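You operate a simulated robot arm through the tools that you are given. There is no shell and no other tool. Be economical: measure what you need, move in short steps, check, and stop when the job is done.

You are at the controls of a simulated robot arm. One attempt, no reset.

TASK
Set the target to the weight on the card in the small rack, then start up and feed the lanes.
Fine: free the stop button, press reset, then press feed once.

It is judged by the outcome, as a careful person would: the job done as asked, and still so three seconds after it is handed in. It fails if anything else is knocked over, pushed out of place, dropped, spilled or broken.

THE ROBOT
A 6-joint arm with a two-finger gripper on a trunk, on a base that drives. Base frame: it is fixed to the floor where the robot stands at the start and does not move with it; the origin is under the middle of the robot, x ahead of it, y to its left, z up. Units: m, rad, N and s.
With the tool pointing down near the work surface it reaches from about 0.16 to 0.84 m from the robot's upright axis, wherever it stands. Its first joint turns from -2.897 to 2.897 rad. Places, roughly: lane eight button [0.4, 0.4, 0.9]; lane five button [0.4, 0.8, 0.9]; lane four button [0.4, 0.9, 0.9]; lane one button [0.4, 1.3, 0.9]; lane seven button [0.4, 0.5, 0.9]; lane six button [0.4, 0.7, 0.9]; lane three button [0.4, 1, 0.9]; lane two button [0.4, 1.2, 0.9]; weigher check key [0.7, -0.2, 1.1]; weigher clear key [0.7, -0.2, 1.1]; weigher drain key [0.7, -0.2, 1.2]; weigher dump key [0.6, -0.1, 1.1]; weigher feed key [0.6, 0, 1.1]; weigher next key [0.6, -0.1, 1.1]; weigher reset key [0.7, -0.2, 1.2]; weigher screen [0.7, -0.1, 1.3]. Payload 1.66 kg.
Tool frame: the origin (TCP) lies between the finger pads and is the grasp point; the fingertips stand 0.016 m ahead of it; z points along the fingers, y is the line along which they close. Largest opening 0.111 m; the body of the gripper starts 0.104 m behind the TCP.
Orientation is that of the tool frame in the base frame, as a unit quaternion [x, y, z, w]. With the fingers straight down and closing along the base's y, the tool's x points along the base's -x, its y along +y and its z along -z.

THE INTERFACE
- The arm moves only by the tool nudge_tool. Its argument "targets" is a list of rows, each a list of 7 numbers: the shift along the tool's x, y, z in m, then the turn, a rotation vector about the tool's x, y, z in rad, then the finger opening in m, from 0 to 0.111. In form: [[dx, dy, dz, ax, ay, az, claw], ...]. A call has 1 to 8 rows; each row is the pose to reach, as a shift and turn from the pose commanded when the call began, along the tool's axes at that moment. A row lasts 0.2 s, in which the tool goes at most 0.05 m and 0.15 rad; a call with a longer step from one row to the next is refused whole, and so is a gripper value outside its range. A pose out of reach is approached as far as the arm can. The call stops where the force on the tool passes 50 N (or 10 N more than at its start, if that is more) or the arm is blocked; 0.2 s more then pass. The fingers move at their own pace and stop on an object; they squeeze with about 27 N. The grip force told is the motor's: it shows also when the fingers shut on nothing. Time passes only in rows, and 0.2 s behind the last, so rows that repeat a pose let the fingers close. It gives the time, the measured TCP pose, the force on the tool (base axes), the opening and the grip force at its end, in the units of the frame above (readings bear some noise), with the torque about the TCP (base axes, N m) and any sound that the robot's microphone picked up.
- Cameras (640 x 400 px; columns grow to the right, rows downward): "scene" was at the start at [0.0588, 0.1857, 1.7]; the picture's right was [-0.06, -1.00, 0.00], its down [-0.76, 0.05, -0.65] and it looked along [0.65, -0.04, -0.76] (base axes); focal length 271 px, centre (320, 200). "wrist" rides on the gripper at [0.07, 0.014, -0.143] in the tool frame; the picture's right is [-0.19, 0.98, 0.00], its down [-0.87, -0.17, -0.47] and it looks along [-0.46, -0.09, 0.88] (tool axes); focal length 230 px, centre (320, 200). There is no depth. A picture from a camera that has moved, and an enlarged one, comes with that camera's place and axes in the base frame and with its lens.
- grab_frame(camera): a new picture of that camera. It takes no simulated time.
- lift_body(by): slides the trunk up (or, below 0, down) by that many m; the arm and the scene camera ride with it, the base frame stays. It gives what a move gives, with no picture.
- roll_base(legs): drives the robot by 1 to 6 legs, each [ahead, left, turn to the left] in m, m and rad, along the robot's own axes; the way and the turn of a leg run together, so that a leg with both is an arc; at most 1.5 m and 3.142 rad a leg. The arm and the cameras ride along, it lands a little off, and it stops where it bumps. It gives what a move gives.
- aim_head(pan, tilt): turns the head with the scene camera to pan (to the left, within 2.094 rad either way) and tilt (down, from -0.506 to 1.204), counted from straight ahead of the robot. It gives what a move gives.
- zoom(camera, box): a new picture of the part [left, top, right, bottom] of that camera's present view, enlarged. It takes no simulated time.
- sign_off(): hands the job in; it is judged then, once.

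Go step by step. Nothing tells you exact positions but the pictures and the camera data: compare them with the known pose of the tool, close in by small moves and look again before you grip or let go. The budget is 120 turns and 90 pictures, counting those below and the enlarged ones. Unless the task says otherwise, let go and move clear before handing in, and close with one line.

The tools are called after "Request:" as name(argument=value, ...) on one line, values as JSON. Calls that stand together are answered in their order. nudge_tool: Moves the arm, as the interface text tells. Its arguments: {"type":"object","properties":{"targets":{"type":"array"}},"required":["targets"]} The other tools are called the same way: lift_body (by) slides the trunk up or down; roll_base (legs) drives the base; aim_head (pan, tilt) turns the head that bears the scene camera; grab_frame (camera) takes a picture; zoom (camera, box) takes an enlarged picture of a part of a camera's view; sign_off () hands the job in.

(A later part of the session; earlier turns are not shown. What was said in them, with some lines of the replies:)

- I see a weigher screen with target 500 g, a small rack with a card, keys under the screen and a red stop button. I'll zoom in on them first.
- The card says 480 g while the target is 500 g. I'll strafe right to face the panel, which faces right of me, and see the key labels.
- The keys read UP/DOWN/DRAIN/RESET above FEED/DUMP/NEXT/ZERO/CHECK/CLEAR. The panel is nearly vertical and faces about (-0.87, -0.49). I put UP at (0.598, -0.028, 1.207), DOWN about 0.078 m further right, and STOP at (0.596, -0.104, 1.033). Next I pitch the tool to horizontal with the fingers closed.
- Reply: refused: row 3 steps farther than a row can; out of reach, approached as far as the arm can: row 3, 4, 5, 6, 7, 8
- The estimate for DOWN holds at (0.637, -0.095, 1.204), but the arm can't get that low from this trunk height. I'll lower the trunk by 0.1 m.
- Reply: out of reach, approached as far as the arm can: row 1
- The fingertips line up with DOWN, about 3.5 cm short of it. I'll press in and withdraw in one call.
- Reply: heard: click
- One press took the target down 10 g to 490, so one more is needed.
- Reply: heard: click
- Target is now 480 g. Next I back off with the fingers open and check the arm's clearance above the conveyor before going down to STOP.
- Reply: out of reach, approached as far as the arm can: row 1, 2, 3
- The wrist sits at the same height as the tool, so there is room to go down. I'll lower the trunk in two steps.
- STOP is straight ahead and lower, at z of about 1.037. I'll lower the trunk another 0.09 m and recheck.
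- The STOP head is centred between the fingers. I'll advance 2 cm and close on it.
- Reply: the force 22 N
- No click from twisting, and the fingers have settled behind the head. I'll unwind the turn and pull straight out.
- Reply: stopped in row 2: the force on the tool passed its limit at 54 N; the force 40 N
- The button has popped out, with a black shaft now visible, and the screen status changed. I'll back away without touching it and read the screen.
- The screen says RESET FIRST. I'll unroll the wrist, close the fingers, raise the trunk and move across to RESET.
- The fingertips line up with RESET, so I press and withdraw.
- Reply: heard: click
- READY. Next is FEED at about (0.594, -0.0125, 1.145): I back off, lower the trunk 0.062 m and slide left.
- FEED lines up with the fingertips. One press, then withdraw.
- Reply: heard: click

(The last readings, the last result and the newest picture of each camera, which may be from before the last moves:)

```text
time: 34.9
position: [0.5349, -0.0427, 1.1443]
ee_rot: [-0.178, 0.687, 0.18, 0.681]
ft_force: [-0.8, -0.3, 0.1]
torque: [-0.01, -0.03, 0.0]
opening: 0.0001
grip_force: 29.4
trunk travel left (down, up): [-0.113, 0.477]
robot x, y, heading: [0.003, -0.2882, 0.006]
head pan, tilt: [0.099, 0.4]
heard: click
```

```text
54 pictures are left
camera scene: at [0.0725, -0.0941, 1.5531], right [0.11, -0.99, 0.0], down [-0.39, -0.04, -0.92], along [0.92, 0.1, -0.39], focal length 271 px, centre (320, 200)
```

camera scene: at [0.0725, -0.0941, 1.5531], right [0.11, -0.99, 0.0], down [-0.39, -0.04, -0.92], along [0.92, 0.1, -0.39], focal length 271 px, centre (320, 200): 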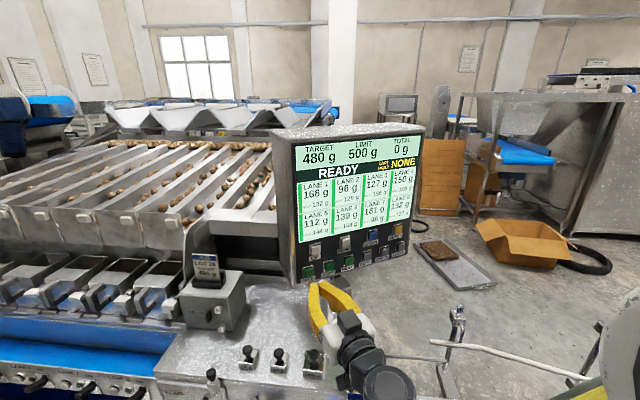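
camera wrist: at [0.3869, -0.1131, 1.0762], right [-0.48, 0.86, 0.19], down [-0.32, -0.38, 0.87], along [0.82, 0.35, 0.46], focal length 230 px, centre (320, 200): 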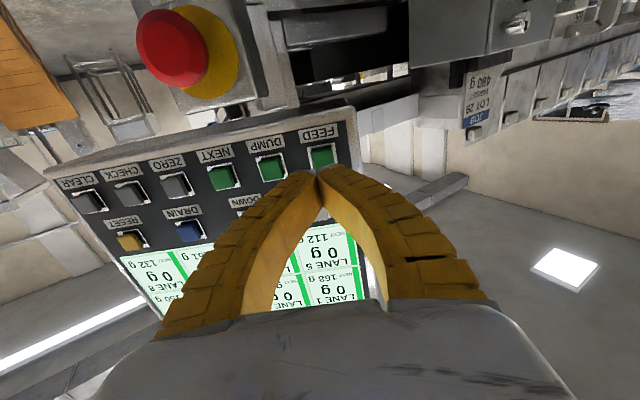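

The lanes are fed. I'll move clear and do a last check of the screen.

Request:
nudge_tool(targets=[[0, -0.03, -0.03, 0, 0, 0, 0], [0, -0.06, -0.04, 0, 0, 0, 0], [0, -0.06, -0.04, 0, 0, 0, 0]])

Request:
zoom(camera="scene", box=[270, 120, 430, 220])

Request:
grab_frame(camera="scene")

```text
time: 35.7
position: [0.5302, -0.114, 1.1466]
ee_rot: [-0.179, 0.687, 0.18, 0.681]
ft_force: [0.5, -0.4, -0.5]
torque: [-0.02, 0.01, -0.02]
opening: 0.0001
grip_force: 27.9
trunk travel left (down, up): [-0.113, 0.477]
robot x, y, heading: [0.0035, -0.2937, 0.0]
head pan, tilt: [0.099, 0.4]
```

```text
4.00 times, centred on (350, 170) of scene
camera zoom: at [0.0735, -0.0935, 1.5529], right [0.11, -0.99, 0.0], down [-0.39, -0.04, -0.92], along [0.92, 0.1, -0.39], focal length 1083 px, centre (200, 320)
```

zoom: 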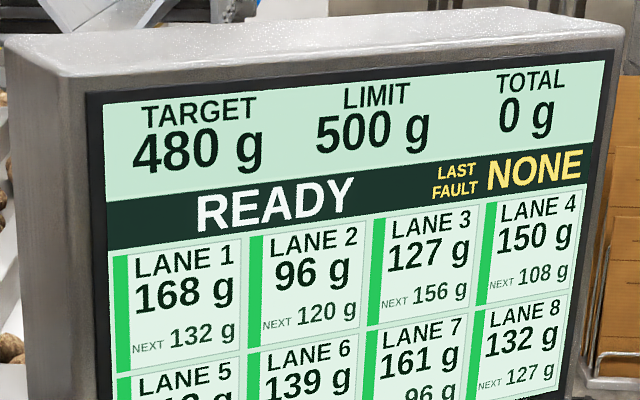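

```text
52 pictures are left
camera scene: at [0.0735, -0.0935, 1.5529], right [0.11, -0.99, 0.0], down [-0.39, -0.04, -0.92], along [0.92, 0.1, -0.39], focal length 271 px, centre (320, 200)
```

scene: 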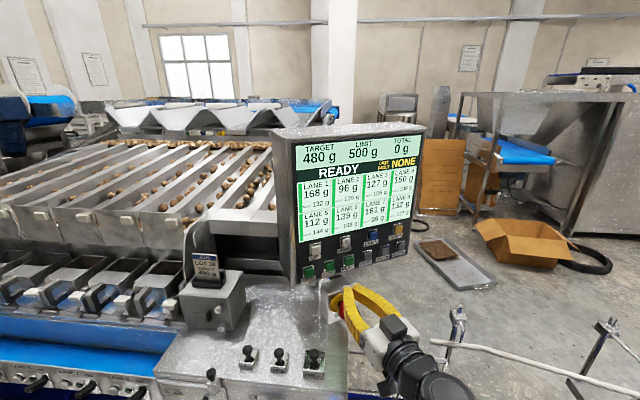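

The screen reads target 480 g, READY and no fault, all eight lanes hold weight, and the arm is clear. I'm handing in.

Request:
sign_off()

```text
The job is handed in.
```

The target is set to 480 g as the card says, the stop button is freed, reset was pressed, and feed was pressed once, so all eight lanes are loaded and the weigher shows READY with no fault.
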